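You operate a simulated robot arm through the tools that you are given. There is no shell and no other tool. Be economical: measure what you need, move in short steps, check, and stop when the job is done.

You are at the controls of a simulated two-armed robot. One attempt, no reset.

Task
Take the napkin from the table top and lay it out flat on the worktop under the window.

Only the result counts: the job must be done as asked and must still hold three seconds after the hand-in. Knocking over, shifting, dropping, spilling or breaking anything else fails it. Flat cloth is picked up by pressing the open fingertips on it (5 to 10 N) and closing them slowly along it; thin cloth reads only 2 to 8 mm in the jaws.

Robot
Two 7-joint arms with two-finger parallel grippers on one trunk, on a base that drives. Base frame: it is fixed to the floor where the robot stands at the start and does not move with it; the origin is under the middle of the robot, x ahead of it, y to its left, z up. Units: m, rad, N and s.
The left shoulder is at the start at [0.06, 0.143, 0.876], the right one opposite. Places, roughly: worktop under the window [-1.2, -0.1, 0.9]. Payload 1.57 kg a hand.
The TCP of each hand is the grasp point between the finger pads, 0.03 m short of the fingertips. In the tool frame z runs along the fingers and y along their closing line. Largest opening 0.11 m; finger width 0.024, thickness 0.012; the body of the gripper, 0.048 by 0.112 m, starts 0.078 m behind the TCP.
Orientation is told as [roll, pitch, yaw] about the base's x, y, z axes, in that order, counted from this pose: with the fingers straight down and closing along the base's y, the tool's x points along the base's -x, its y along +y and its z along -z.

Tools
- The arms move only by the tool send_rows. It takes "left_commands", "right_commands" or both (then of equal length, played together; a hand with none holds still); each is a list of rows, each a list of 7 numbers: the shift along the tool's x, y, z in m, then the turn, a rotation vector about the tool's x, y, z in rad, then the finger opening in m, from 0 to 0.11. In form: [[tx, ty, tz, wx, wy, wz, claw], ...]. A call has 1 to 12 rows; each row shifts and turns the commanded pose from where the row before left it, along the tool's axes as they then stand. Rows are played at 5 a second. More than 0.05 m and 0.15 rad between two rows, or a gripper value outside its range, and nothing of the call is played. A pose out of reach is approached as far as the arm can. The call stops where the force on the tool passes 40 N (or 10 N more than at its start, if that is more) or the arm is blocked; 0.2 s more then pass. The fingers move at their own pace (about 0.045 m/s each) and stop on an object; they squeeze with about 39 N. The grip force told is the motor's: it shows also when the fingers shut on nothing. Time passes only in rows, and 0.2 s behind the last, so rows that do not move let the fingers close. The reply holds the time, the measured pose of the TCP, the force on the tool along the base axes, the opening and the grip force, in the units named above and with some noise, with the torque about the TCP (base axes, N m) and any sound that the robot's microphone picked up, and new pictures: "pictures" is both (left out), scene, wrist or none (wrist: the cameras of the hands that moved).
- Cameras (640 x 400 px; columns grow to the right, rows downward): "scene" is now at [-0.006, 0.0508, 1.4537]; the picture's right is [0.99, -0.12, -0.00], its down [-0.11, -0.93, -0.36] and it looks along [0.04, 0.36, -0.93] (base axes); focal length 214 px, centre (320, 200). "left" rides on the left gripper at [0.07, -0.016, -0.141] in its tool frame; the picture's right is [0.23, 0.97, 0.00], its down [-0.86, 0.20, -0.48] and it looks along [-0.47, 0.11, 0.88] (tool axes); focal length 222 px, centre (320, 200). "right" rides on the right gripper at [0.07, 0.016, -0.141] in its tool frame; the picture's right is [-0.23, 0.97, 0.00], its down [-0.86, -0.20, -0.48] and it looks along [-0.47, -0.11, 0.88] (tool axes); focal length 222 px, centre (320, 200). There is no depth. A picture from a camera that has moved, and an enlarged one, comes with that camera's place and axes in the base frame and with its lens. The place of the scene camera against the robot may be out by one fixed shift of up to 0.025 m in any direction.
- raise_lower(by): slides the trunk up (or, below 0, down) by that many m; the arms and the scene camera ride with it, the base frame stays. It gives what a move gives, with no picture.
- drive_base(legs): drives the robot by 1 to 6 legs, each [ahead, left, turn to the left] in m, m and rad, along the robot's own axes; the way and the turn of a leg run together, so that a leg with both is an arc; at most 1.5 m and 3.142 rad a leg. The arms and the cameras ride along, it lands a little off, and it stops where it bumps. It gives what a move gives, and a new picture of the scene camera.
- aim_head(pan, tilt): turns the head with the scene camera to pan (to the left, within 1.501 rad either way) and tilt (down, from -0.506 to 1.204), counted from straight ahead of the robot. It gives what a move gives, and a new picture of the scene camera.
- inspect(camera, box): a new picture of the part [left, top, right, bottom] of that camera's present view, enlarged. It takes no simulated time.
- close_job(): hands the job in; it is judged then, once.

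Work in short steps. Places have to be worked out from the pictures, the camera data and where the tool is seen: move nearer, look again, correct. Check each grasp and each placing, and mend what went wrong. You have 120 turns and 260 pictures in all, those below and enlarged ones among them. Open the grippers and draw the arms clear of the work before you hand the job in, unless the task says otherwise; then end with one line.

The tools are called after "Emit:" as a command line: name --argument value ..., lists and objects as JSON in quotes. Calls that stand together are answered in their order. send_rows: Moves the arms, as the interface text tells. Its arguments: {"type":"object","properties":{"left_commands":{"type":"array"},"right_commands":{"type":"array"},"pictures":{"type":"string","enum":["both","scene","wrist","none"]}},"required":[]} The other tools are called the same way: raise_lower (by) slides the trunk up or down; drive_base (legs) drives the base; aim_head (pan, tilt) turns the head that bears the scene camera; inspect (camera, box) takes an enlarged picture of a part of a camera's view; close_job () hands the job in.

At the start:

```text
time_s: 0.0
left_tool_pos: [0.4036, 0.2248, 0.9334]
left_tcp_rot: [0.002, 0.0, -0.001]
left_ft_force: [-0.2, 0.8, 0.8]
left_ft_torque: [-0.05, 0.0, 0.01]
left_gripper_width: 0.1098
left_grip_force: 0.0
right_tool_pos: [0.4234, -0.1822, 0.9126]
right_tcp_rot: [0.002, -0.001, -0.002]
right_ft_force: [0.0, -0.3, 0.4]
right_ft_torque: [0.03, 0.0, 0.0]
right_gripper_width: 0.1102
right_grip_force: 0.1
trunk travel left (down, up): [-0.475, 0.115]
robot x, y, heading: [-0.0047, -0.0001, -0.0]
head pan, tilt: [1.449, 1.201]
```

scene: 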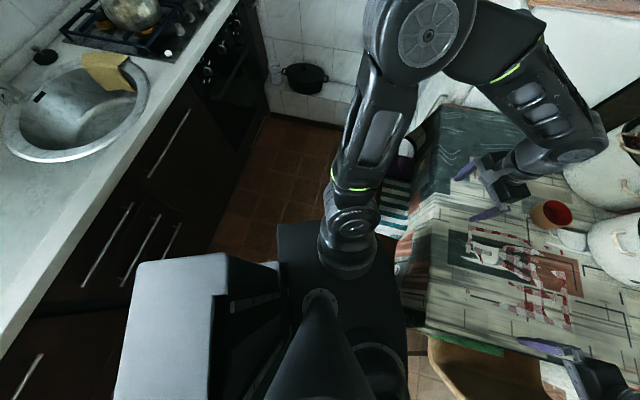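
right: 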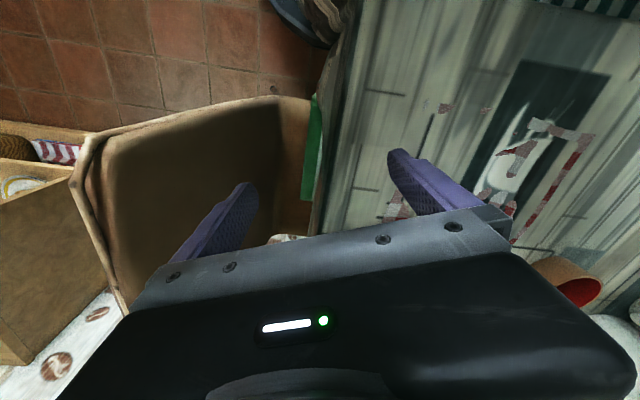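
left: 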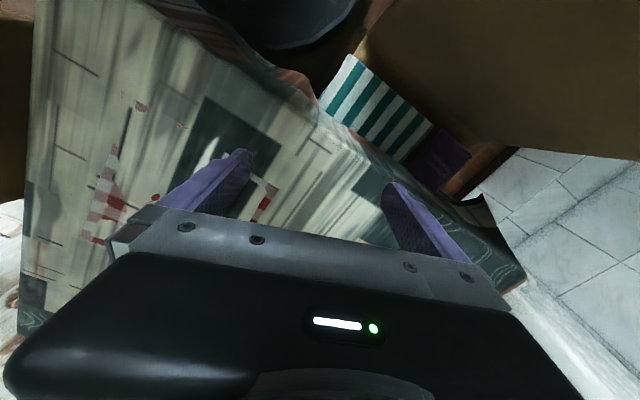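

The view is sideways; I aim the head ahead and down at the table to find the napkin.

Emit:
aim_head --pan 0.0 --tilt 0.9

```text
time_s: 1.6
left_tool_pos: [0.4038, 0.2231, 0.933]
left_tcp_rot: [0.0, 0.001, -0.001]
left_ft_force: [0.0, -0.2, 0.4]
left_ft_torque: [0.0, 0.03, 0.0]
left_gripper_width: 0.1101
left_grip_force: 0.1
right_tool_pos: [0.4236, -0.1822, 0.9112]
right_tcp_rot: [0.001, 0.0, 0.0]
right_ft_force: [-0.1, 0.1, 0.4]
right_ft_torque: [0.0, 0.01, -0.02]
right_gripper_width: 0.1102
right_grip_force: 0.0
trunk travel left (down, up): [-0.475, 0.115]
robot x, y, heading: [-0.0025, 0.0022, -0.001]
head pan, tilt: [0.0, 0.901]
camera scene: at [0.0627, -0.0046, 1.4735], right [0.0, -1.0, 0.0], down [-0.78, 0.0, -0.62], along [0.62, 0.0, -0.78], focal length 214 px, centre (320, 200)
```

scene: 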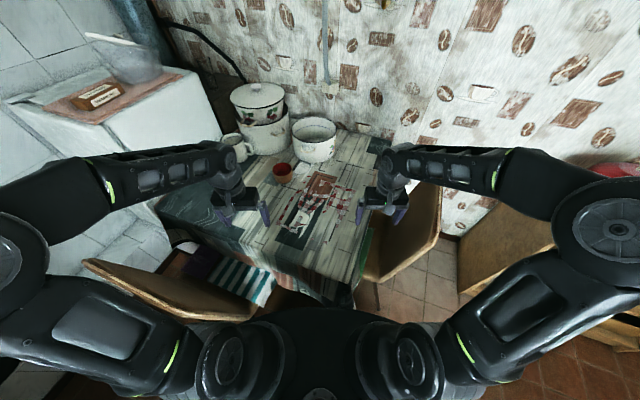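

Emit:
inspect --camera "scene" --box '[200, 120, 400, 300]'

Emit:
inspect --camera "scene" --box '[265, 160, 365, 240]'

Emit:
inspect --camera "right" --box '[320, 0, 640, 260]'

```text
2.22 times, centred on (300, 210) of scene
camera zoom: at [0.0627, -0.0046, 1.4735], right [0.0, -1.0, 0.0], down [-0.78, 0.0, -0.62], along [0.62, 0.0, -0.78], focal length 477 px, centre (364, 178)
```

zoom: 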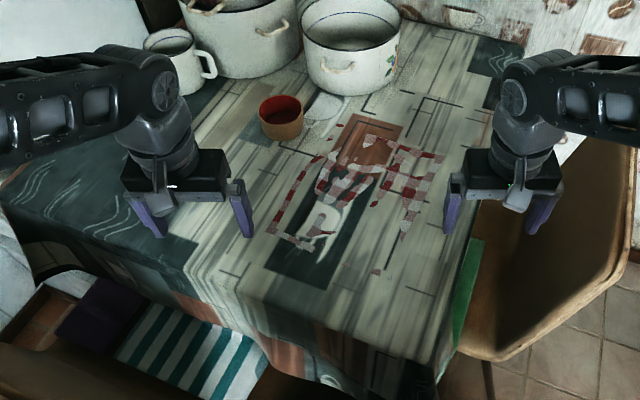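

```text
5.00 times, centred on (315, 200) of scene
camera zoom: at [0.0627, -0.0046, 1.4735], right [0.0, -1.0, 0.0], down [-0.78, 0.0, -0.62], along [0.62, 0.0, -0.78], focal length 1072 px, centre (345, 200)
```

zoom: 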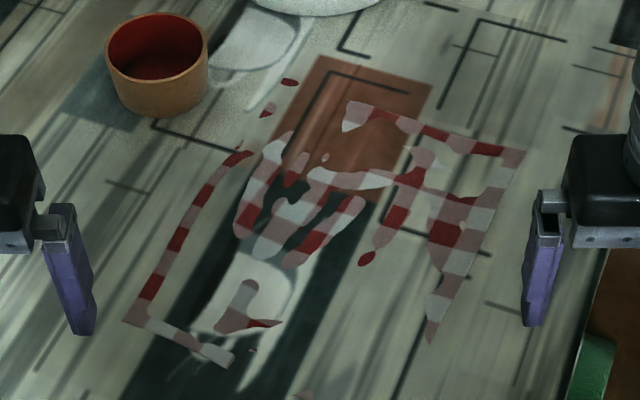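

```text
1.54 times, centred on (480, 130) of right
camera zoom: at [0.3548, -0.1656, 1.0528], right [0.23, 0.97, 0.0], down [0.86, -0.2, 0.48], along [0.47, -0.11, -0.88], focal length 342 px, centre (74, 308)
```

zoom: 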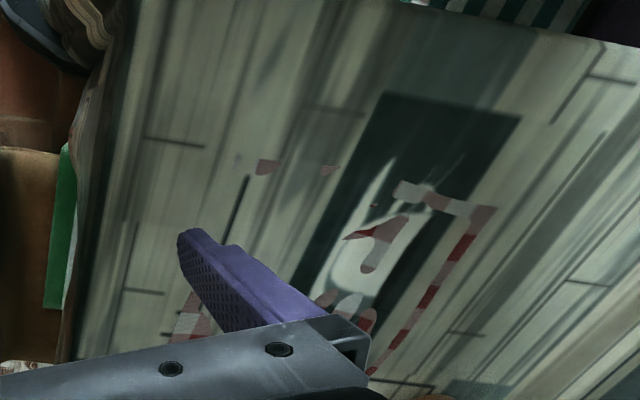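

The checked napkin's printed parts show through the tablecloth pattern: roughly a 0.24 x 0.32 rectangle, near short edge from about (0.54,0.18) to (0.45,-0.04). Now I look toward the counter on the left/back and right sides before grasping.

Emit:
aim_head --pan 1.5 --tilt 0.4

Emit:
aim_head --pan -1.5 --tilt 0.4

```text
time_s: 3.2
left_tool_pos: [0.4049, 0.2228, 0.9338]
left_tcp_rot: [0.0, 0.0, 0.0]
left_ft_force: [-0.7, -0.1, 0.2]
left_ft_torque: [-0.01, 0.03, 0.01]
left_gripper_width: 0.1099
left_grip_force: 0.1
right_tool_pos: [0.4236, -0.1826, 0.9109]
right_tcp_rot: [0.002, 0.0, 0.0]
right_ft_force: [0.0, 0.6, 0.1]
right_ft_torque: [-0.01, 0.03, 0.03]
right_gripper_width: 0.1099
right_grip_force: 0.1
trunk travel left (down, up): [-0.475, 0.115]
robot x, y, heading: [0.0012, 0.0023, 0.0]
head pan, tilt: [1.499, 0.4]
camera scene: at [-0.0061, 0.0877, 1.5165], right [1.0, -0.07, 0.0], down [-0.03, -0.39, -0.92], along [0.07, 0.92, -0.39], focal length 214 px, centre (320, 200)
```

scene: 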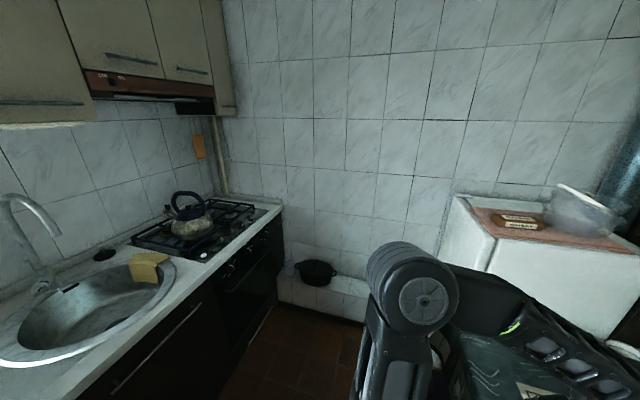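

```text
time_s: 5.8
left_tool_pos: [0.4028, 0.2233, 0.9334]
left_tcp_rot: [-0.001, 0.0, 0.002]
left_ft_force: [0.4, 0.8, -0.9]
left_ft_torque: [-0.04, -0.02, 0.03]
left_gripper_width: 0.1098
left_grip_force: 0.0
right_tool_pos: [0.4227, -0.1819, 0.9119]
right_tcp_rot: [0.003, 0.0, -0.001]
right_ft_force: [-0.8, 0.4, 0.0]
right_ft_torque: [-0.02, 0.0, -0.03]
right_gripper_width: 0.1099
right_grip_force: 0.1
trunk travel left (down, up): [-0.475, 0.115]
robot x, y, heading: [-0.0002, -0.0016, 0.001]
head pan, tilt: [-1.499, 0.4]
camera scene: at [-0.0061, -0.0971, 1.5165], right [-1.0, -0.07, 0.0], down [-0.03, 0.39, -0.92], along [0.07, -0.92, -0.39], focal length 214 px, centre (320, 200)
```

scene: 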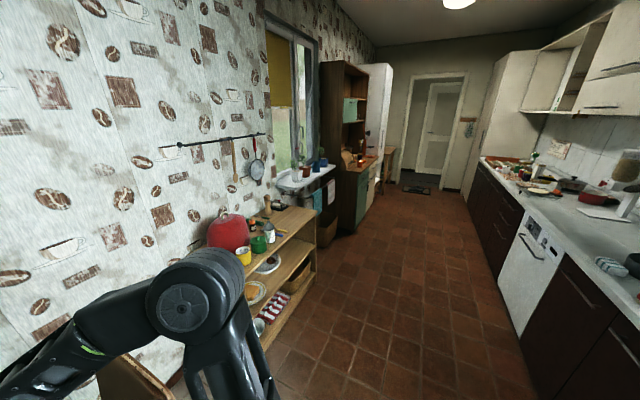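

The counter at x≈-1.2 is behind me. First I aim the head at the table and turn both hands to yaw ≈ +67° so the fingers close across the napkin's near edge.

Emit:
aim_head --pan 0.0 --tilt 0.9

Emit:
send_rows --left_commands '[[0, 0, 0, 0, 0, -0.146, 0.11], [0, 0, 0, 0, 0, -0.146, 0.11], [0, 0, 0, 0, 0, -0.146, 0.11], [0, 0, 0, 0, 0, -0.146, 0.11], [0, 0, 0, 0, 0, -0.146, 0.11], [0, 0, 0, 0, 0, -0.146, 0.11], [0, 0, 0, 0, 0, -0.146, 0.11], [0, 0, 0, 0, 0, -0.146, 0.11]]' --right_commands '[[0, 0, 0, 0, 0, -0.146, 0.11], [0, 0, 0, 0, 0, -0.146, 0.11], [0, 0, 0, 0, 0, -0.146, 0.11], [0, 0, 0, 0, 0, -0.146, 0.11], [0, 0, 0, 0, 0, -0.146, 0.11], [0, 0, 0, 0, 0, -0.146, 0.11], [0, 0, 0, 0, 0, -0.146, 0.11], [0, 0, 0, 0, 0, -0.146, 0.11]]'

```text
time_s: 7.4
left_tool_pos: [0.4031, 0.2234, 0.9334]
left_tcp_rot: [0.0, 0.001, 0.001]
left_ft_force: [0.6, 0.0, -0.1]
left_ft_torque: [0.0, 0.0, 0.0]
left_gripper_width: 0.1104
left_grip_force: 0.0
right_tool_pos: [0.4235, -0.1825, 0.9126]
right_tcp_rot: [0.002, 0.0, -0.001]
right_ft_force: [-0.7, 0.7, 0.7]
right_ft_torque: [-0.02, 0.0, 0.02]
right_gripper_width: 0.1102
right_grip_force: 0.1
trunk travel left (down, up): [-0.475, 0.115]
robot x, y, heading: [0.0002, -0.0003, 0.002]
head pan, tilt: [0.0, 0.901]
camera scene: at [0.0627, -0.0047, 1.4735], right [0.0, -1.0, 0.0], down [-0.78, 0.0, -0.62], along [0.62, 0.0, -0.78], focal length 214 px, centre (320, 200)
```

scene: 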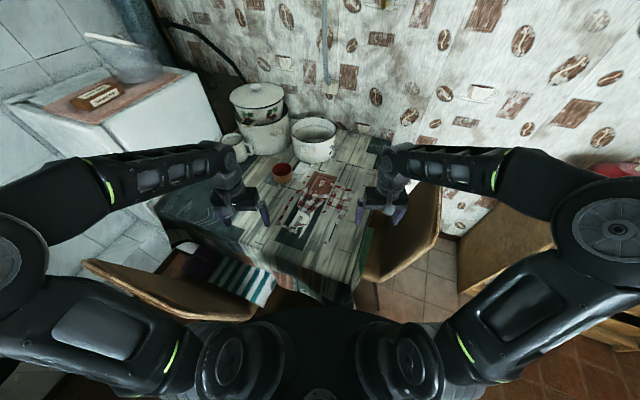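

```text
time_s: 9.2
left_tool_pos: [0.4033, 0.2231, 0.9338]
left_tcp_rot: [-0.001, -0.002, 1.172]
left_ft_force: [-0.1, -0.6, 0.1]
left_ft_torque: [-0.01, 0.03, 0.03]
left_gripper_width: 0.11
left_grip_force: 0.1
right_tool_pos: [0.4231, -0.1823, 0.9119]
right_tcp_rot: [0.0, -0.002, 1.172]
right_ft_force: [-0.4, 0.1, -1.1]
right_ft_torque: [0.01, -0.01, -0.03]
right_gripper_width: 0.1098
right_grip_force: 0.0
trunk travel left (down, up): [-0.475, 0.115]
robot x, y, heading: [-0.0024, 0.0015, 0.001]
head pan, tilt: [0.0, 0.901]
camera scene: at [0.0627, -0.0047, 1.4735], right [0.0, -1.0, 0.0], down [-0.78, 0.0, -0.62], along [0.62, 0.0, -0.78], focal length 214 px, centre (320, 200)
camera right: at [0.3817, -0.2394, 1.0527], right [-0.81, 0.59, 0.0], down [0.52, 0.71, 0.48], along [0.28, 0.39, -0.88], focal length 222 px, centre (320, 200)
camera left: at [0.3914, 0.1534, 1.0749], right [-0.99, 0.17, 0.0], down [0.15, 0.87, 0.48], along [0.08, 0.47, -0.88], focal length 222 px, centre (320, 200)
```

scene: 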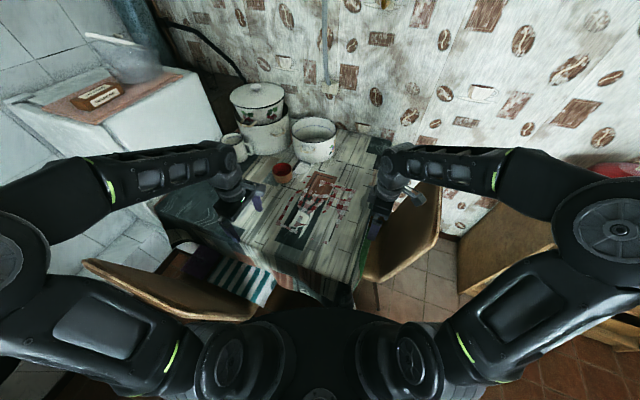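
right: 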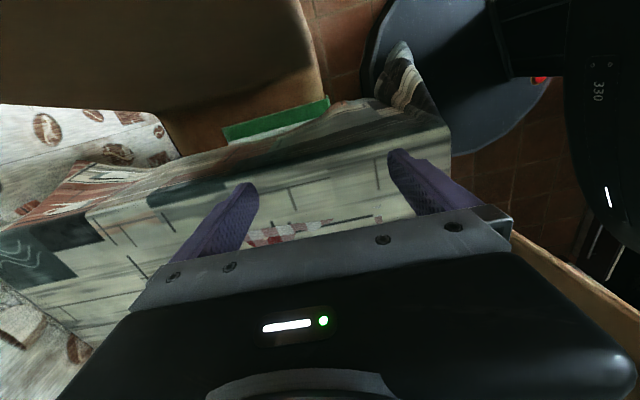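
left: 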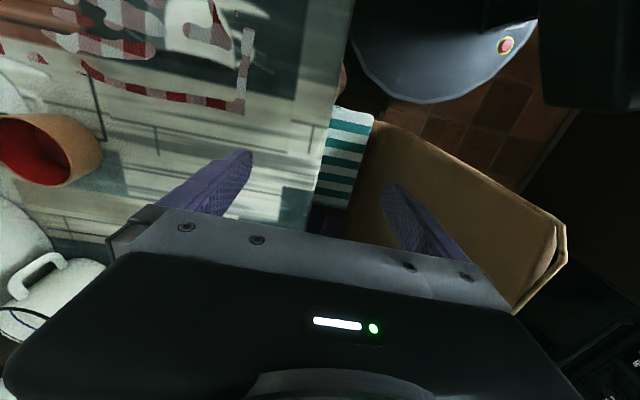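

Left wrist view puts the near-left corner at about (0.515,0.177). I move both hands over the two near corners at z≈0.80 with fingers at 0.04 opening.

Emit:
send_rows --left_commands '[[0.0038, -0.0285, 0.0268, 0, 0, 0, 0.04], [0.0038, -0.0285, 0.0268, 0, 0, 0, 0.04], [0.0038, -0.0285, 0.0268, 0, 0, 0, 0.04], [0.0038, -0.0285, 0.0268, 0, 0, 0, 0.04], [0.0038, -0.0285, 0.0268, 0, 0, 0, 0.04]]' --right_commands '[[-0.0288, 0.0063, 0.0224, 0, 0, 0, 0.04], [-0.0288, 0.0063, 0.0224, 0, 0, 0, 0.04], [-0.0288, 0.0063, 0.0224, 0, 0, 0, 0.04], [-0.0288, 0.0063, 0.0224, 0, 0, 0, 0.04], [-0.0288, 0.0063, 0.0224, 0, 0, 0, 0.04]]'

Emit:
inspect --camera "scene" --box '[255, 160, 375, 250]'

```text
time_s: 10.4
left_tool_pos: [0.5234, 0.1509, 0.7956]
left_tcp_rot: [-0.001, 0.001, 1.17]
left_ft_force: [0.1, 0.0, 0.1]
left_ft_torque: [0.0, -0.02, 0.03]
left_gripper_width: 0.0398
left_grip_force: 0.1
right_tool_pos: [0.4506, -0.0414, 0.7975]
right_tcp_rot: [0.001, 0.0, 1.168]
right_ft_force: [-0.7, -0.4, 0.8]
right_ft_torque: [-0.01, 0.01, 0.02]
right_gripper_width: 0.0397
right_grip_force: 0.0
trunk travel left (down, up): [-0.475, 0.115]
robot x, y, heading: [-0.0004, -0.0012, 0.005]
head pan, tilt: [0.0, 0.901]
camera scene: at [0.0637, -0.0046, 1.4735], right [0.0, -1.0, 0.0], down [-0.78, 0.0, -0.62], along [0.62, 0.0, -0.78], focal length 214 px, centre (320, 200)
camera right: at [0.4078, -0.0979, 0.939], right [-0.81, 0.59, 0.0], down [0.52, 0.71, 0.48], along [0.28, 0.39, -0.88], focal length 222 px, centre (320, 200)
camera left: at [0.5107, 0.0807, 0.9377], right [-0.99, 0.17, 0.0], down [0.15, 0.86, 0.48], along [0.08, 0.47, -0.88], focal length 222 px, centre (320, 200)
```

scene: 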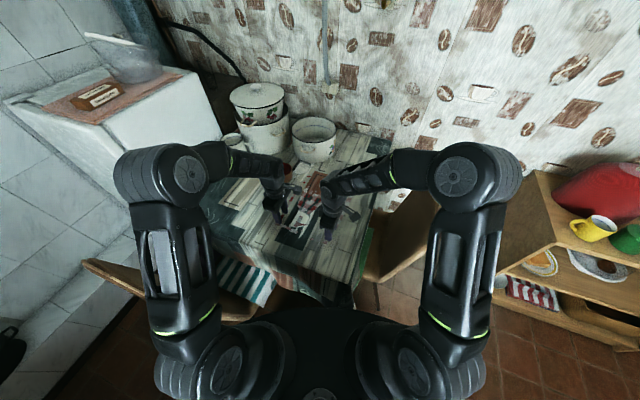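
right: 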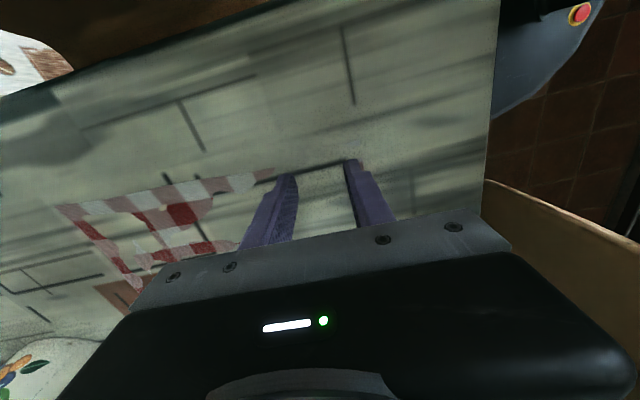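
left: 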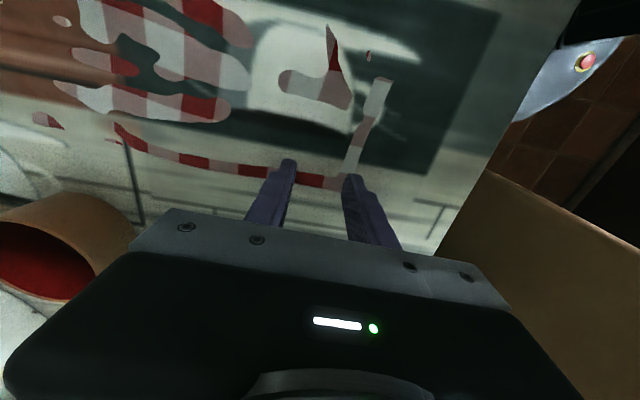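

```text
4.44 times, centred on (315, 205) of scene
camera zoom: at [0.0637, -0.0046, 1.4735], right [0.0, -1.0, 0.0], down [-0.78, 0.0, -0.62], along [0.62, 0.0, -0.78], focal length 953 px, centre (342, 178)
```

zoom: 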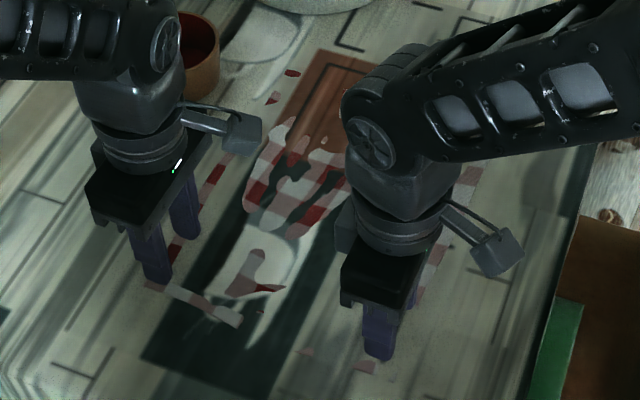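

Corner estimates from the two cameras differ slightly; I zoom in on both wrist views.

Emit:
inspect --camera "left" --box '[240, 60, 440, 240]'

Emit:
inspect --camera "right" --box '[200, 60, 440, 260]'

Emit:
inspect --camera "scene" --box '[270, 200, 350, 250]'

```text
2.22 times, centred on (340, 150) of left
camera zoom: at [0.5107, 0.0807, 0.9377], right [-0.99, 0.17, 0.0], down [0.15, 0.86, 0.48], along [0.08, 0.47, -0.88], focal length 494 px, centre (276, 311)
```

zoom: 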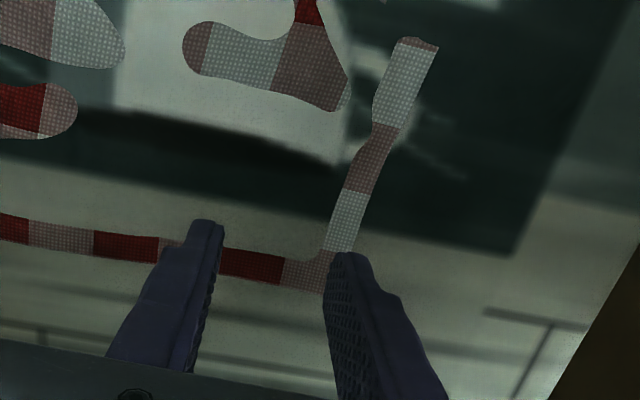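

```text
2.00 times, centred on (320, 160) of right
camera zoom: at [0.4078, -0.0979, 0.939], right [-0.81, 0.59, 0.0], down [0.52, 0.71, 0.48], along [0.28, 0.39, -0.88], focal length 444 px, centre (320, 280)
```

zoom: 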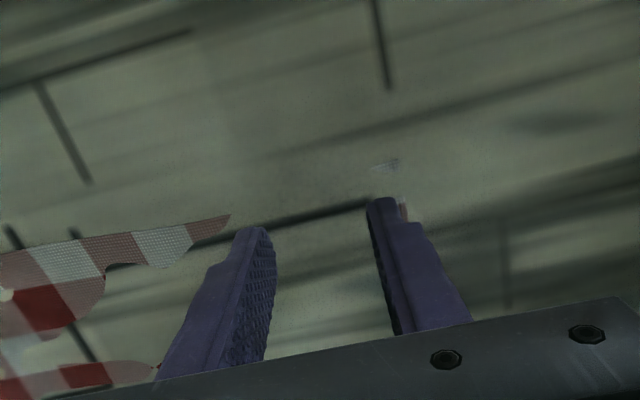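

```text
8.00 times, centred on (310, 225) of scene
camera zoom: at [0.0637, -0.0046, 1.4735], right [0.0, -1.0, 0.0], down [-0.78, 0.0, -0.62], along [0.62, 0.0, -0.78], focal length 1716 px, centre (400, 0)
```

zoom: 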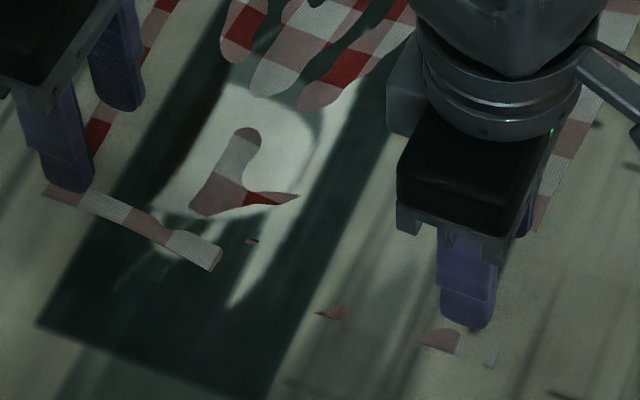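

Reconciling the views, the cloth seems to lie at z≈0.75, right under the fingertips. I adjust slightly inward and descend in small steps watching force.

Emit:
send_rows --left_commands '[[0.004, -0.008, 0, 0, 0, 0, 0.036], [0, 0, 0.004, 0, 0, 0, 0.036], [0, 0, 0.004, 0, 0, 0, 0.036], [0, 0, 0, 0, 0, 0, 0.036]]' --right_commands '[[-0.004, 0, 0, 0, 0, 0, 0.036], [0, 0, 0.004, 0, 0, 0, 0.036], [0, 0, 0.004, 0, 0, 0, 0.036], [0, 0, 0, 0, 0, 0, 0.036]]' --pictures "wrist"

```text
time_s: 11.4
left_tool_pos: [0.5315, 0.1437, 0.7907]
left_tcp_rot: [0.0, 0.0, 1.17]
left_ft_force: [0.2, -0.4, 0.2]
left_ft_torque: [0.0, 0.02, -0.03]
left_gripper_width: 0.0361
left_grip_force: 0.1
right_tool_pos: [0.4516, -0.0341, 0.7904]
right_tcp_rot: [0.001, -0.001, 1.168]
right_ft_force: [-0.5, 0.3, 0.5]
right_ft_torque: [-0.02, -0.03, -0.03]
right_gripper_width: 0.036
right_grip_force: 0.0
trunk travel left (down, up): [-0.475, 0.115]
robot x, y, heading: [0.0002, -0.0016, -0.002]
head pan, tilt: [0.0, 0.901]
camera right: at [0.4104, -0.0913, 0.9312], right [-0.81, 0.59, 0.0], down [0.52, 0.71, 0.48], along [0.28, 0.39, -0.88], focal length 222 px, centre (320, 200)
camera left: at [0.5187, 0.0734, 0.9321], right [-0.99, 0.17, 0.0], down [0.15, 0.86, 0.48], along [0.08, 0.47, -0.88], focal length 222 px, centre (320, 200)
```

right: 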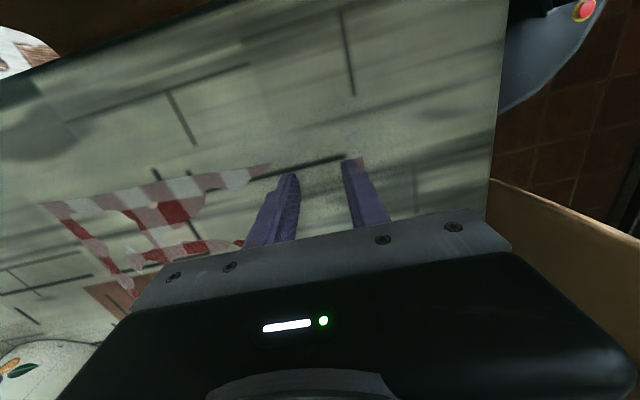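
left: 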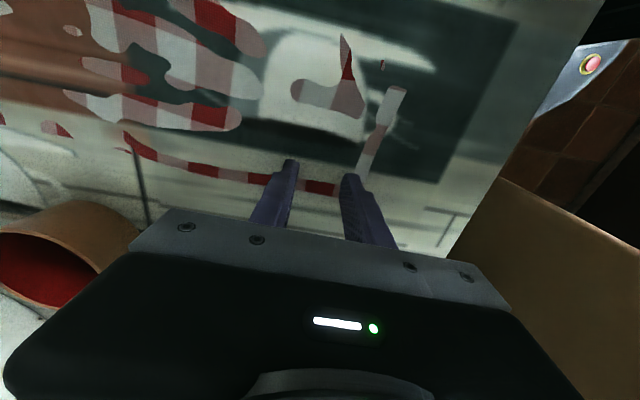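

No contact yet (tips at ≈0.761). Continue down in 4 mm rows.

Emit:
send_rows --left_commands '[[0, 0, 0.004, 0, 0, 0, 0.036], [0, 0, 0.004, 0, 0, 0, 0.036], [0, 0, 0, 0, 0, 0, 0.036]]' --right_commands '[[0, 0, 0.004, 0, 0, 0, 0.036], [0, 0, 0.004, 0, 0, 0, 0.036], [0, 0, 0, 0, 0, 0, 0.036]]' --pictures "none"

Emit:
send_rows --left_commands '[[0, 0, 0.004, 0, 0, 0, 0.036], [0, 0, 0.004, 0, 0, 0, 0.036], [0, 0, 0, 0, 0, 0, 0.036]]' --right_commands '[[0, 0, 0.004, 0, 0, 0, 0.036], [0, 0, 0.004, 0, 0, 0, 0.036], [0, 0, 0, 0, 0, 0, 0.036]]' --pictures "wrist"

```text
time_s: 12.2
left_tool_pos: [0.5323, 0.1447, 0.7825]
left_tcp_rot: [0.0, 0.0, 1.168]
left_ft_force: [-0.8, -0.3, -0.7]
left_ft_torque: [0.05, 0.01, 0.01]
left_gripper_width: 0.036
left_grip_force: 0.1
right_tool_pos: [0.4531, -0.0337, 0.7816]
right_tcp_rot: [-0.001, -0.002, 1.169]
right_ft_force: [-0.8, 0.4, -0.4]
right_ft_torque: [0.04, 0.0, 0.04]
right_gripper_width: 0.0358
right_grip_force: 0.0
trunk travel left (down, up): [-0.475, 0.115]
robot x, y, heading: [0.0028, 0.0027, -0.0]
head pan, tilt: [0.0, 0.901]
```

```text
time_s: 12.8
left_tool_pos: [0.5328, 0.1446, 0.7814]
left_tcp_rot: [-0.008, -0.003, 1.166]
left_ft_force: [-1.2, -0.2, 16.0]
left_ft_torque: [0.21, 0.45, -0.02]
left_gripper_width: 0.0378
left_grip_force: 1.4
right_tool_pos: [0.4529, -0.0331, 0.7816]
right_tcp_rot: [-0.005, -0.007, 1.168]
right_ft_force: [-2.4, -2.0, 20.7]
right_ft_torque: [0.01, 0.57, 0.08]
right_gripper_width: 0.0365
right_grip_force: 0.5
trunk travel left (down, up): [-0.475, 0.115]
robot x, y, heading: [-0.0006, -0.0035, 0.002]
head pan, tilt: [0.0, 0.901]
stopped in row 3 (right hand): the force on the tool passed its limit (the readings are from after the stop); the commanded pose is now the measured one
camera right: at [0.4113, -0.091, 0.9217], right [-0.81, 0.59, 0.0], down [0.51, 0.71, 0.49], along [0.29, 0.39, -0.87], focal length 222 px, centre (320, 200)
camera left: at [0.5192, 0.0741, 0.923], right [-0.98, 0.17, -0.01], down [0.15, 0.86, 0.48], along [0.09, 0.47, -0.88], focal length 222 px, centre (320, 200)
```

right: 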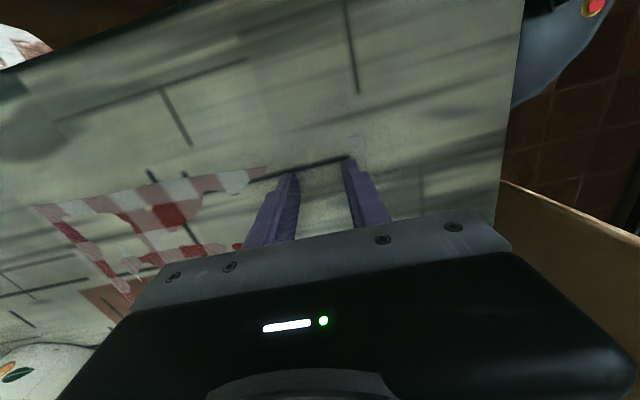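
left: 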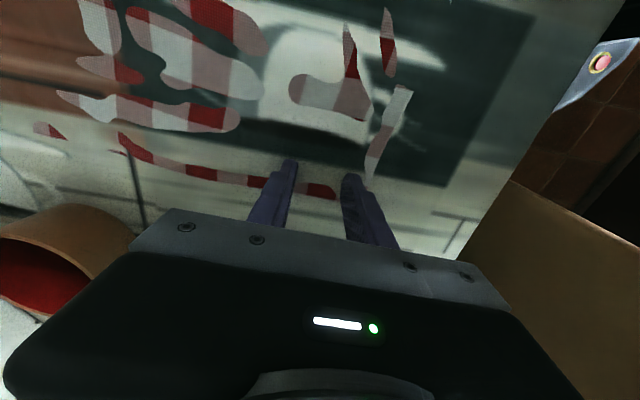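

Contact at tip z≈0.752. The pose is held there; now I read the settled force before closing.

Emit:
send_rows --left_commands '[[0, 0, 0, 0, 0, 0, 0.036], [0, 0, 0, 0, 0, 0, 0.036]]' --right_commands '[[0, 0, 0, 0, 0, 0, 0.036], [0, 0, 0, 0, 0, 0, 0.036]]' --pictures "none"

```text
time_s: 13.4
left_tool_pos: [0.5335, 0.1439, 0.7807]
left_tcp_rot: [-0.011, -0.005, 1.167]
left_ft_force: [-0.6, 1.1, 24.5]
left_ft_torque: [0.32, 0.58, -0.02]
left_gripper_width: 0.0359
left_grip_force: 0.1
right_tool_pos: [0.4533, -0.0341, 0.7815]
right_tcp_rot: [-0.008, -0.008, 1.168]
right_ft_force: [-0.7, -1.9, 31.7]
right_ft_torque: [0.07, 0.78, 0.01]
right_gripper_width: 0.0362
right_grip_force: 0.1
trunk travel left (down, up): [-0.475, 0.115]
robot x, y, heading: [-0.0013, 0.0076, -0.001]
head pan, tilt: [0.0, 0.901]
```

24–32 N is too much; I back up a little.

Emit:
send_rows --left_commands '[[0, 0, -0.002, 0, 0, 0, 0.036], [0, 0, 0, 0, 0, 0, 0.036]]' --right_commands '[[0, 0, -0.003, 0, 0, 0, 0.036], [0, 0, 0, 0, 0, 0, 0.036]]' --pictures "none"

```text
time_s: 14.0
left_tool_pos: [0.5325, 0.1443, 0.7811]
left_tcp_rot: [-0.006, -0.002, 1.167]
left_ft_force: [-0.4, -1.8, 24.7]
left_ft_torque: [0.22, 0.49, 0.05]
left_gripper_width: 0.0351
left_grip_force: 0.1
right_tool_pos: [0.4529, -0.0353, 0.7823]
right_tcp_rot: [-0.004, -0.002, 1.169]
right_ft_force: [0.6, 2.4, 5.9]
right_ft_torque: [0.04, 0.1, -0.02]
right_gripper_width: 0.0361
right_grip_force: 0.1
trunk travel left (down, up): [-0.475, 0.115]
robot x, y, heading: [0.0017, -0.0036, 0.004]
head pan, tilt: [0.0, 0.901]
```

Emit:
send_rows --left_commands '[[0, 0, -0.002, 0, 0, 0, 0.036], [0, 0, 0, 0, 0, 0, 0.036]]' --right_commands '[[0, 0, 0, 0, 0, 0, 0.036], [0, 0, 0, 0, 0, 0, 0.036]]' --pictures "none"

```text
time_s: 14.6
left_tool_pos: [0.5322, 0.1459, 0.7804]
left_tcp_rot: [-0.004, -0.001, 1.168]
left_ft_force: [-0.2, -1.7, 6.9]
left_ft_torque: [0.03, 0.17, 0.03]
left_gripper_width: 0.035
left_grip_force: 0.1
right_tool_pos: [0.4532, -0.0345, 0.7817]
right_tcp_rot: [-0.004, -0.002, 1.167]
right_ft_force: [-0.8, 0.0, 3.8]
right_ft_torque: [0.03, 0.03, 0.01]
right_gripper_width: 0.0362
right_grip_force: 0.1
trunk travel left (down, up): [-0.475, 0.115]
robot x, y, heading: [-0.0019, -0.002, -0.004]
head pan, tilt: [0.0, 0.901]
```

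Forces are now about 7 N and 4 N; I press the right a touch more and close both slowly.

Emit:
send_rows --left_commands '[[0, 0, 0, 0, 0, 0, 0.034], [0, 0, 0, 0, 0, 0, 0.03], [0, 0, 0, 0, 0, 0, 0.026], [0, 0, 0, 0, 0, 0, 0.022], [0, 0, 0, 0, 0, 0, 0.018], [0, 0, 0, 0, 0, 0, 0.014], [0, 0, 0, 0, 0, 0, 0.01], [0, 0, 0, 0, 0, 0, 0.006], [0, 0, 0, 0, 0, 0, 0.002], [0, 0, 0, 0, 0, 0, 0.0], [0, 0, 0, 0, 0, 0, 0.0]]' --right_commands '[[0, 0, 0.001, 0, 0, 0, 0.034], [0, 0, 0, 0, 0, 0, 0.03], [0, 0, 0, 0, 0, 0, 0.026], [0, 0, 0, 0, 0, 0, 0.022], [0, 0, 0, 0, 0, 0, 0.018], [0, 0, 0, 0, 0, 0, 0.014], [0, 0, 0, 0, 0, 0, 0.01], [0, 0, 0, 0, 0, 0, 0.006], [0, 0, 0, 0, 0, 0, 0.002], [0, 0, 0, 0, 0, 0, 0.0], [0, 0, 0, 0, 0, 0, 0.0]]'

```text
time_s: 17.0
left_tool_pos: [0.5328, 0.1456, 0.7819]
left_tcp_rot: [-0.005, -0.001, 1.168]
left_ft_force: [0.2, 0.1, -0.4]
left_ft_torque: [0.01, 0.01, -0.01]
left_gripper_width: 0.0019
left_grip_force: 23.0
right_tool_pos: [0.4536, -0.0332, 0.7812]
right_tcp_rot: [-0.003, -0.004, 1.17]
right_ft_force: [-0.3, 0.0, 10.2]
right_ft_torque: [-0.05, 0.06, -0.02]
right_gripper_width: 0.0061
right_grip_force: 25.7
trunk travel left (down, up): [-0.475, 0.115]
robot x, y, heading: [-0.0006, -0.0021, -0.003]
head pan, tilt: [0.0, 0.901]
camera scene: at [0.0621, -0.0046, 1.4736], right [0.0, -1.0, 0.0], down [-0.78, 0.0, -0.62], along [0.62, 0.0, -0.78], focal length 214 px, centre (320, 200)
camera right: at [0.412, -0.0911, 0.9219], right [-0.81, 0.59, 0.0], down [0.52, 0.71, 0.48], along [0.29, 0.39, -0.88], focal length 222 px, centre (320, 200)
camera left: at [0.5198, 0.0753, 0.9239], right [-0.98, 0.17, -0.01], down [0.15, 0.86, 0.48], along [0.09, 0.47, -0.88], focal length 222 px, centre (320, 200)
```

scene: 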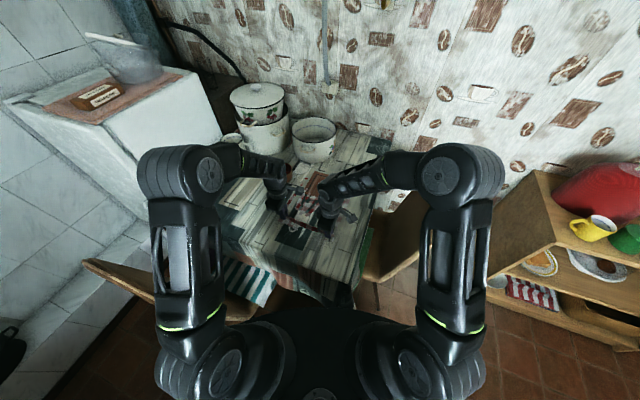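
right: 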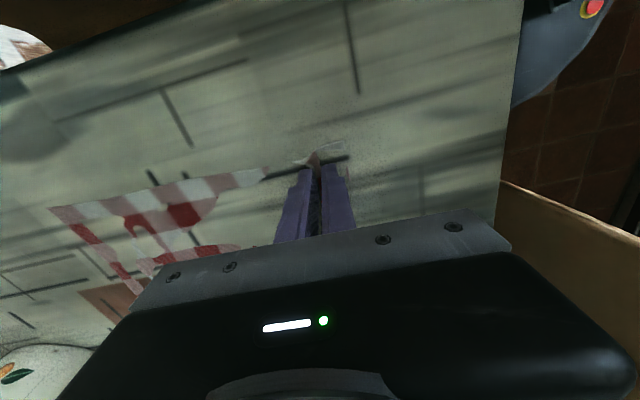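
left: 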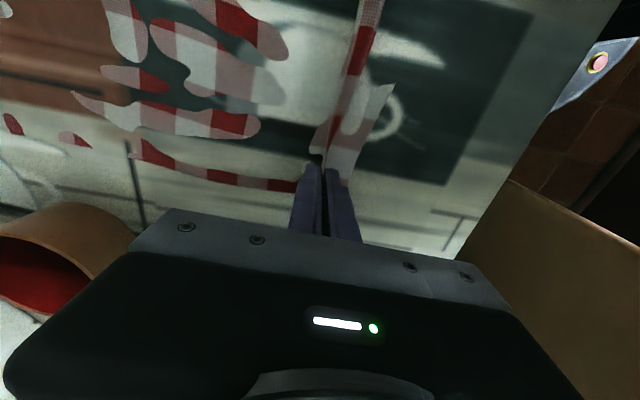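

Right holds cloth (6 mm); left reads 2 mm, doubtful. Lift a bit and look.

Emit:
send_rows --left_commands '[[0, 0, -0.01, 0, 0, 0, 0], [0, 0, -0.015, 0, 0, 0, 0], [0, 0, -0.015, 0, 0, 0, 0]]' --right_commands '[[0, 0, -0.01, 0, 0, 0, 0], [0, 0, -0.015, 0, 0, 0, 0], [0, 0, -0.015, 0, 0, 0, 0]]'

Emit:
inspect --camera "scene" --box '[255, 160, 375, 250]'

```text
time_s: 17.8
left_tool_pos: [0.5337, 0.1441, 0.8205]
left_tcp_rot: [-0.004, -0.002, 1.167]
left_ft_force: [-0.2, -0.5, -0.4]
left_ft_torque: [-0.02, 0.01, 0.03]
left_gripper_width: 0.0017
left_grip_force: 23.1
right_tool_pos: [0.4554, -0.0321, 0.8207]
right_tcp_rot: [-0.003, -0.004, 1.169]
right_ft_force: [0.5, 1.1, -0.1]
right_ft_torque: [0.02, -0.02, 0.0]
right_gripper_width: 0.0018
right_grip_force: 23.4
trunk travel left (down, up): [-0.475, 0.115]
robot x, y, heading: [0.002, 0.0015, 0.004]
head pan, tilt: [0.0, 0.901]
camera scene: at [0.0624, -0.0048, 1.4735], right [0.0, -1.0, 0.0], down [-0.78, 0.0, -0.62], along [0.62, 0.0, -0.78], focal length 214 px, centre (320, 200)
camera right: at [0.4128, -0.0903, 0.9616], right [-0.81, 0.59, 0.0], down [0.52, 0.71, 0.48], along [0.29, 0.39, -0.88], focal length 222 px, centre (320, 200)
camera left: at [0.5207, 0.0749, 0.9629], right [-0.98, 0.17, -0.01], down [0.15, 0.86, 0.48], along [0.09, 0.47, -0.88], focal length 222 px, centre (320, 200)
```

scene: 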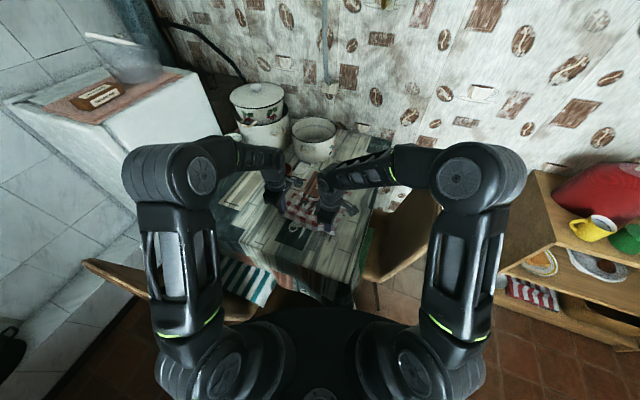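
right: 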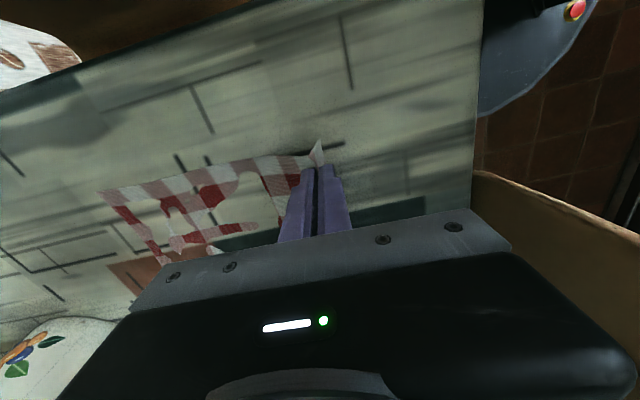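
left: 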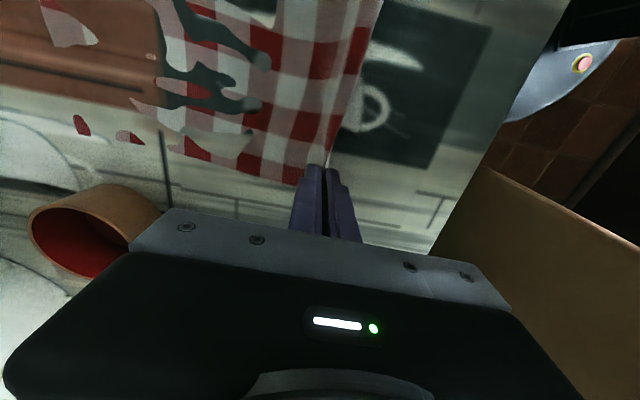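

```text
4.44 times, centred on (315, 205) of scene
camera zoom: at [0.0624, -0.0048, 1.4735], right [0.0, -1.0, 0.0], down [-0.78, 0.0, -0.62], along [0.62, 0.0, -0.78], focal length 953 px, centre (342, 178)
```

zoom: 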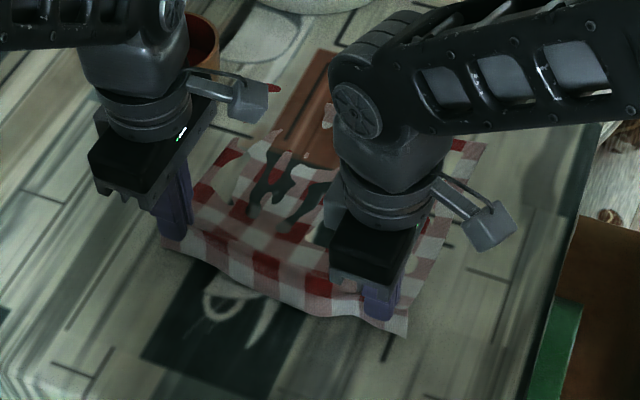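

Both corners are gripped. I lift smoothly.

Emit:
send_rows --left_commands '[[0, 0, -0.03, 0, 0, 0, 0], [0, 0, -0.03, 0, 0, 0, 0], [0, 0, -0.03, 0, 0, 0, 0], [0, 0, -0.03, 0, 0, 0, 0], [0, 0, -0.03, 0, 0, 0, 0], [0, 0, -0.03, 0, 0, 0, 0], [0, 0, -0.03, 0, 0, 0, 0], [0, 0, -0.03, 0, 0, 0, 0]]' --right_commands '[[0, 0, -0.03, 0, 0, 0, 0], [0, 0, -0.03, 0, 0, 0, 0], [0, 0, -0.03, 0, 0, 0, 0], [0, 0, -0.03, 0, 0, 0, 0], [0, 0, -0.03, 0, 0, 0, 0], [0, 0, -0.03, 0, 0, 0, 0], [0, 0, -0.03, 0, 0, 0, 0], [0, 0, -0.03, 0, 0, 0, 0]]' --pictures "scene"

Emit:
raise_lower --by 0.114

Emit:
inspect --camera "scene" --box '[160, 80, 480, 320]'

```text
time_s: 19.6
left_tool_pos: [0.5325, 0.1465, 1.0421]
left_tcp_rot: [-0.008, 0.0, 1.168]
left_ft_force: [-0.5, 0.2, 0.0]
left_ft_torque: [-0.07, 0.02, -0.01]
left_gripper_width: 0.0019
left_grip_force: 23.6
left hand out of reach, approached as far as the arm can: row 8
right_tool_pos: [0.4529, -0.0307, 1.0543]
right_tcp_rot: [0.003, 0.005, 1.173]
right_ft_force: [-0.4, 0.3, 0.2]
right_ft_torque: [-0.06, 0.01, 0.01]
right_gripper_width: 0.0021
right_grip_force: 23.7
right hand out of reach, approached as far as the arm can: row 8
trunk travel left (down, up): [-0.475, 0.115]
robot x, y, heading: [-0.0029, -0.0032, -0.001]
head pan, tilt: [0.0, 0.901]
camera scene: at [0.0622, -0.0028, 1.4735], right [0.0, -1.0, 0.0], down [-0.78, 0.0, -0.62], along [0.62, 0.0, -0.78], focal length 214 px, centre (320, 200)
```

scene: 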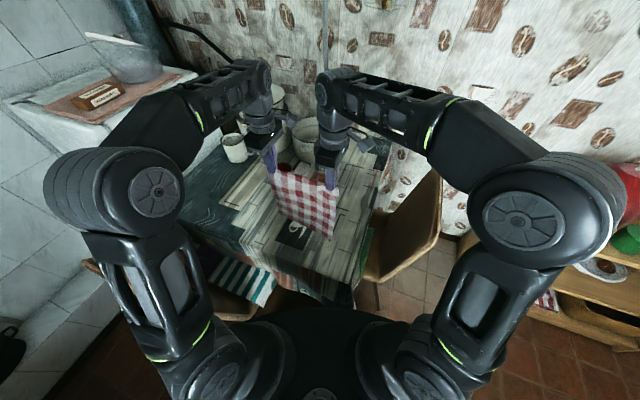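

```text
time_s: 21.0
left_tool_pos: [0.5327, 0.1452, 1.1558]
left_tcp_rot: [-0.006, -0.002, 1.169]
left_ft_force: [-0.5, 0.2, -0.7]
left_ft_torque: [0.04, 0.02, -0.01]
left_gripper_width: 0.0017
left_grip_force: 23.9
right_tool_pos: [0.454, -0.0313, 1.1672]
right_tcp_rot: [0.003, 0.003, 1.17]
right_ft_force: [0.5, -0.1, -0.3]
right_ft_torque: [-0.02, 0.02, 0.0]
right_gripper_width: 0.002
right_grip_force: 23.4
trunk travel left (down, up): [-0.589, 0.001]
robot x, y, heading: [-0.0041, -0.0022, -0.003]
head pan, tilt: [0.0, 0.901]
```

```text
1.67 times, centred on (320, 200) of scene
camera zoom: at [0.0629, -0.0047, 1.5874], right [0.0, -1.0, 0.0], down [-0.78, 0.0, -0.62], along [0.62, 0.0, -0.78], focal length 358 px, centre (320, 200)
```

zoom: 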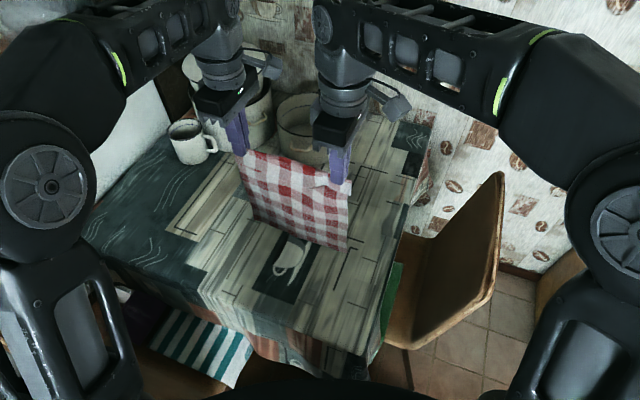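

The napkin hangs spread between both hands. I square the hands to the robot (yaw 90°, centred), still well above the table.

Emit:
send_rows --left_commands '[[0.0202, 0.0059, 0, 0, 0, -0.134, 0], [0.0192, 0.0085, 0, 0, 0, -0.134, 0], [0.018, 0.011, 0, 0, 0, -0.134, 0], [0, 0, 0, 0, 0, 0, 0]]' --right_commands '[[0.0148, -0.0207, 0.002, 0, 0, -0.134, 0], [0.0174, -0.0185, 0.002, 0, 0, -0.134, 0], [0.0197, -0.0161, 0.002, 0, 0, -0.134, 0], [0, 0, 0, 0, 0, 0, 0]]' --pictures "scene"

Emit:
drive_base --legs '[[-0.12, 0, 0]]'

```text
time_s: 22.0
left_tool_pos: [0.4921, 0.0973, 1.1539]
left_tcp_rot: [-0.006, 0.001, 1.572]
left_ft_force: [-0.4, -0.3, -0.2]
left_ft_torque: [-0.03, 0.0, 0.0]
left_gripper_width: 0.0018
left_grip_force: 23.5
right_tool_pos: [0.4946, -0.0989, 1.1592]
right_tcp_rot: [0.003, 0.001, 1.575]
right_ft_force: [0.0, 0.9, -0.1]
right_ft_torque: [0.0, 0.03, -0.05]
right_gripper_width: 0.0018
right_grip_force: 23.7
trunk travel left (down, up): [-0.589, 0.001]
robot x, y, heading: [-0.0002, 0.0041, -0.002]
head pan, tilt: [0.0, 0.901]
camera scene: at [0.0628, -0.004, 1.5875], right [0.0, -1.0, 0.0], down [-0.78, 0.0, -0.62], along [0.62, 0.0, -0.78], focal length 214 px, centre (320, 200)
```

scene: 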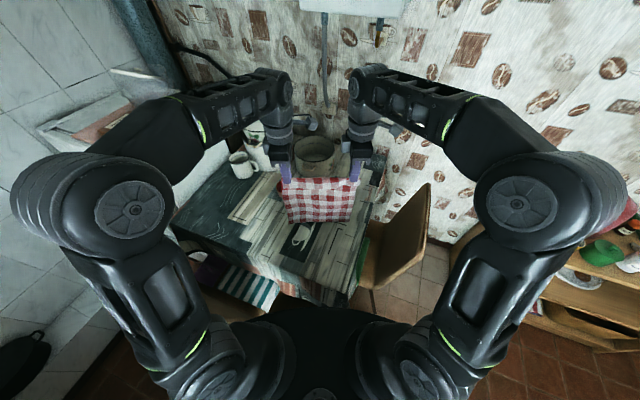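

```text
time_s: 23.3
left_tool_pos: [0.3713, 0.0983, 1.1546]
left_tcp_rot: [-0.006, 0.0, 1.575]
left_ft_force: [-0.4, 0.2, 0.7]
left_ft_torque: [0.01, -0.03, -0.03]
left_gripper_width: 0.002
left_grip_force: 24.2
right_tool_pos: [0.3748, -0.0967, 1.1598]
right_tcp_rot: [0.003, 0.002, 1.576]
right_ft_force: [-0.3, -0.1, -0.3]
right_ft_torque: [0.03, -0.05, -0.06]
right_gripper_width: 0.0018
right_grip_force: 23.7
trunk travel left (down, up): [-0.589, 0.001]
robot x, y, heading: [-0.1179, 0.0006, 0.004]
head pan, tilt: [0.0, 0.901]
camera scene: at [-0.058, -0.0047, 1.5876], right [0.0, -1.0, 0.0], down [-0.78, 0.0, -0.62], along [0.62, 0.0, -0.78], focal length 214 px, centre (320, 200)
```

scene: 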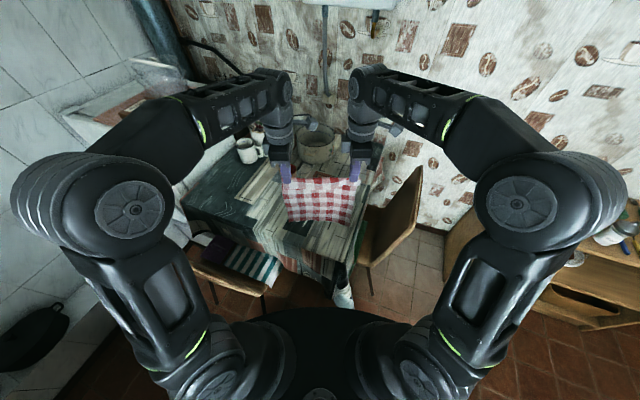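

Clear. Turn left in two stages, checking between.

Emit:
drive_base --legs '[[0, 0, 1.4]]'

Emit:
drive_base --legs '[[0, 0, 1.34]]'

```text
time_s: 27.1
left_tool_pos: [-0.1271, 0.5013, 1.1523]
left_tcp_rot: [-0.007, 0.0, 2.964]
left_ft_force: [0.0, 0.9, 0.1]
left_ft_torque: [0.03, 0.01, -0.01]
left_gripper_width: 0.002
left_grip_force: 23.3
right_tool_pos: [0.0668, 0.4691, 1.1588]
right_tcp_rot: [0.005, 0.0, 2.965]
right_ft_force: [-0.4, 0.3, -0.1]
right_ft_torque: [0.0, 0.0, -0.02]
right_gripper_width: 0.0017
right_grip_force: 23.4
trunk travel left (down, up): [-0.589, 0.001]
robot x, y, heading: [-0.1186, 0.0002, 1.393]
head pan, tilt: [0.0, 0.901]
camera scene: at [-0.0938, 0.0401, 1.5875], right [0.98, -0.18, 0.0], down [-0.14, -0.77, -0.62], along [0.11, 0.61, -0.78], focal length 214 px, centre (320, 200)
```

scene: 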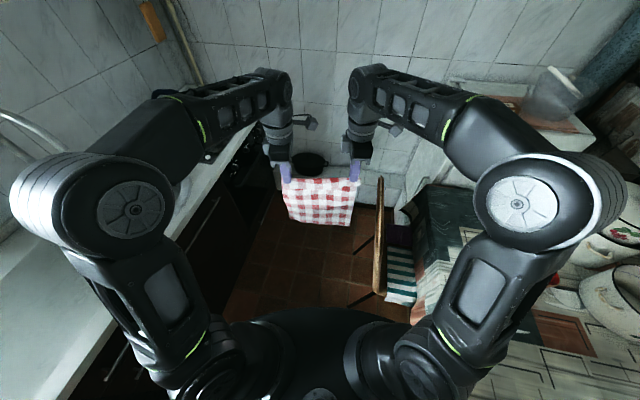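

```text
time_s: 30.7
left_tool_pos: [-0.6066, 0.1161, 1.1537]
left_tcp_rot: [-0.006, 0.001, -2.0]
left_ft_force: [0.0, 0.9, 0.0]
left_ft_torque: [0.0, -0.01, -0.05]
left_gripper_width: 0.002
left_grip_force: 23.2
right_tool_pos: [-0.5272, 0.2949, 1.1594]
right_tcp_rot: [0.005, 0.002, -2.001]
right_ft_force: [-0.3, 0.0, -0.3]
right_ft_torque: [0.0, 0.0, -0.02]
right_gripper_width: 0.0017
right_grip_force: 23.4
trunk travel left (down, up): [-0.589, 0.001]
robot x, y, heading: [-0.121, -0.0022, 2.712]
head pan, tilt: [0.0, 0.901]
camera scene: at [-0.1433, 0.014, 1.5875], right [0.42, 0.91, 0.0], down [0.71, -0.33, -0.62], along [-0.56, 0.26, -0.78], focal length 214 px, centre (320, 200)
```

scene: 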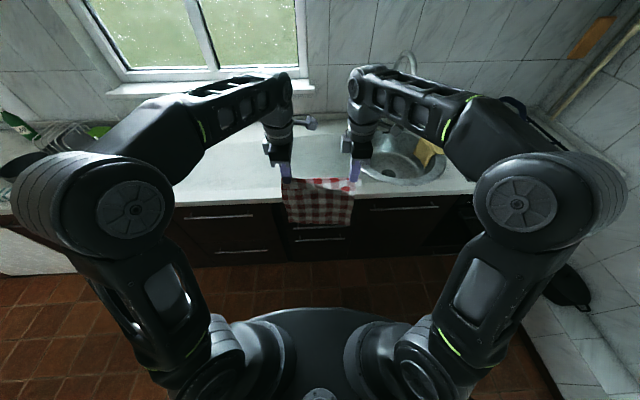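

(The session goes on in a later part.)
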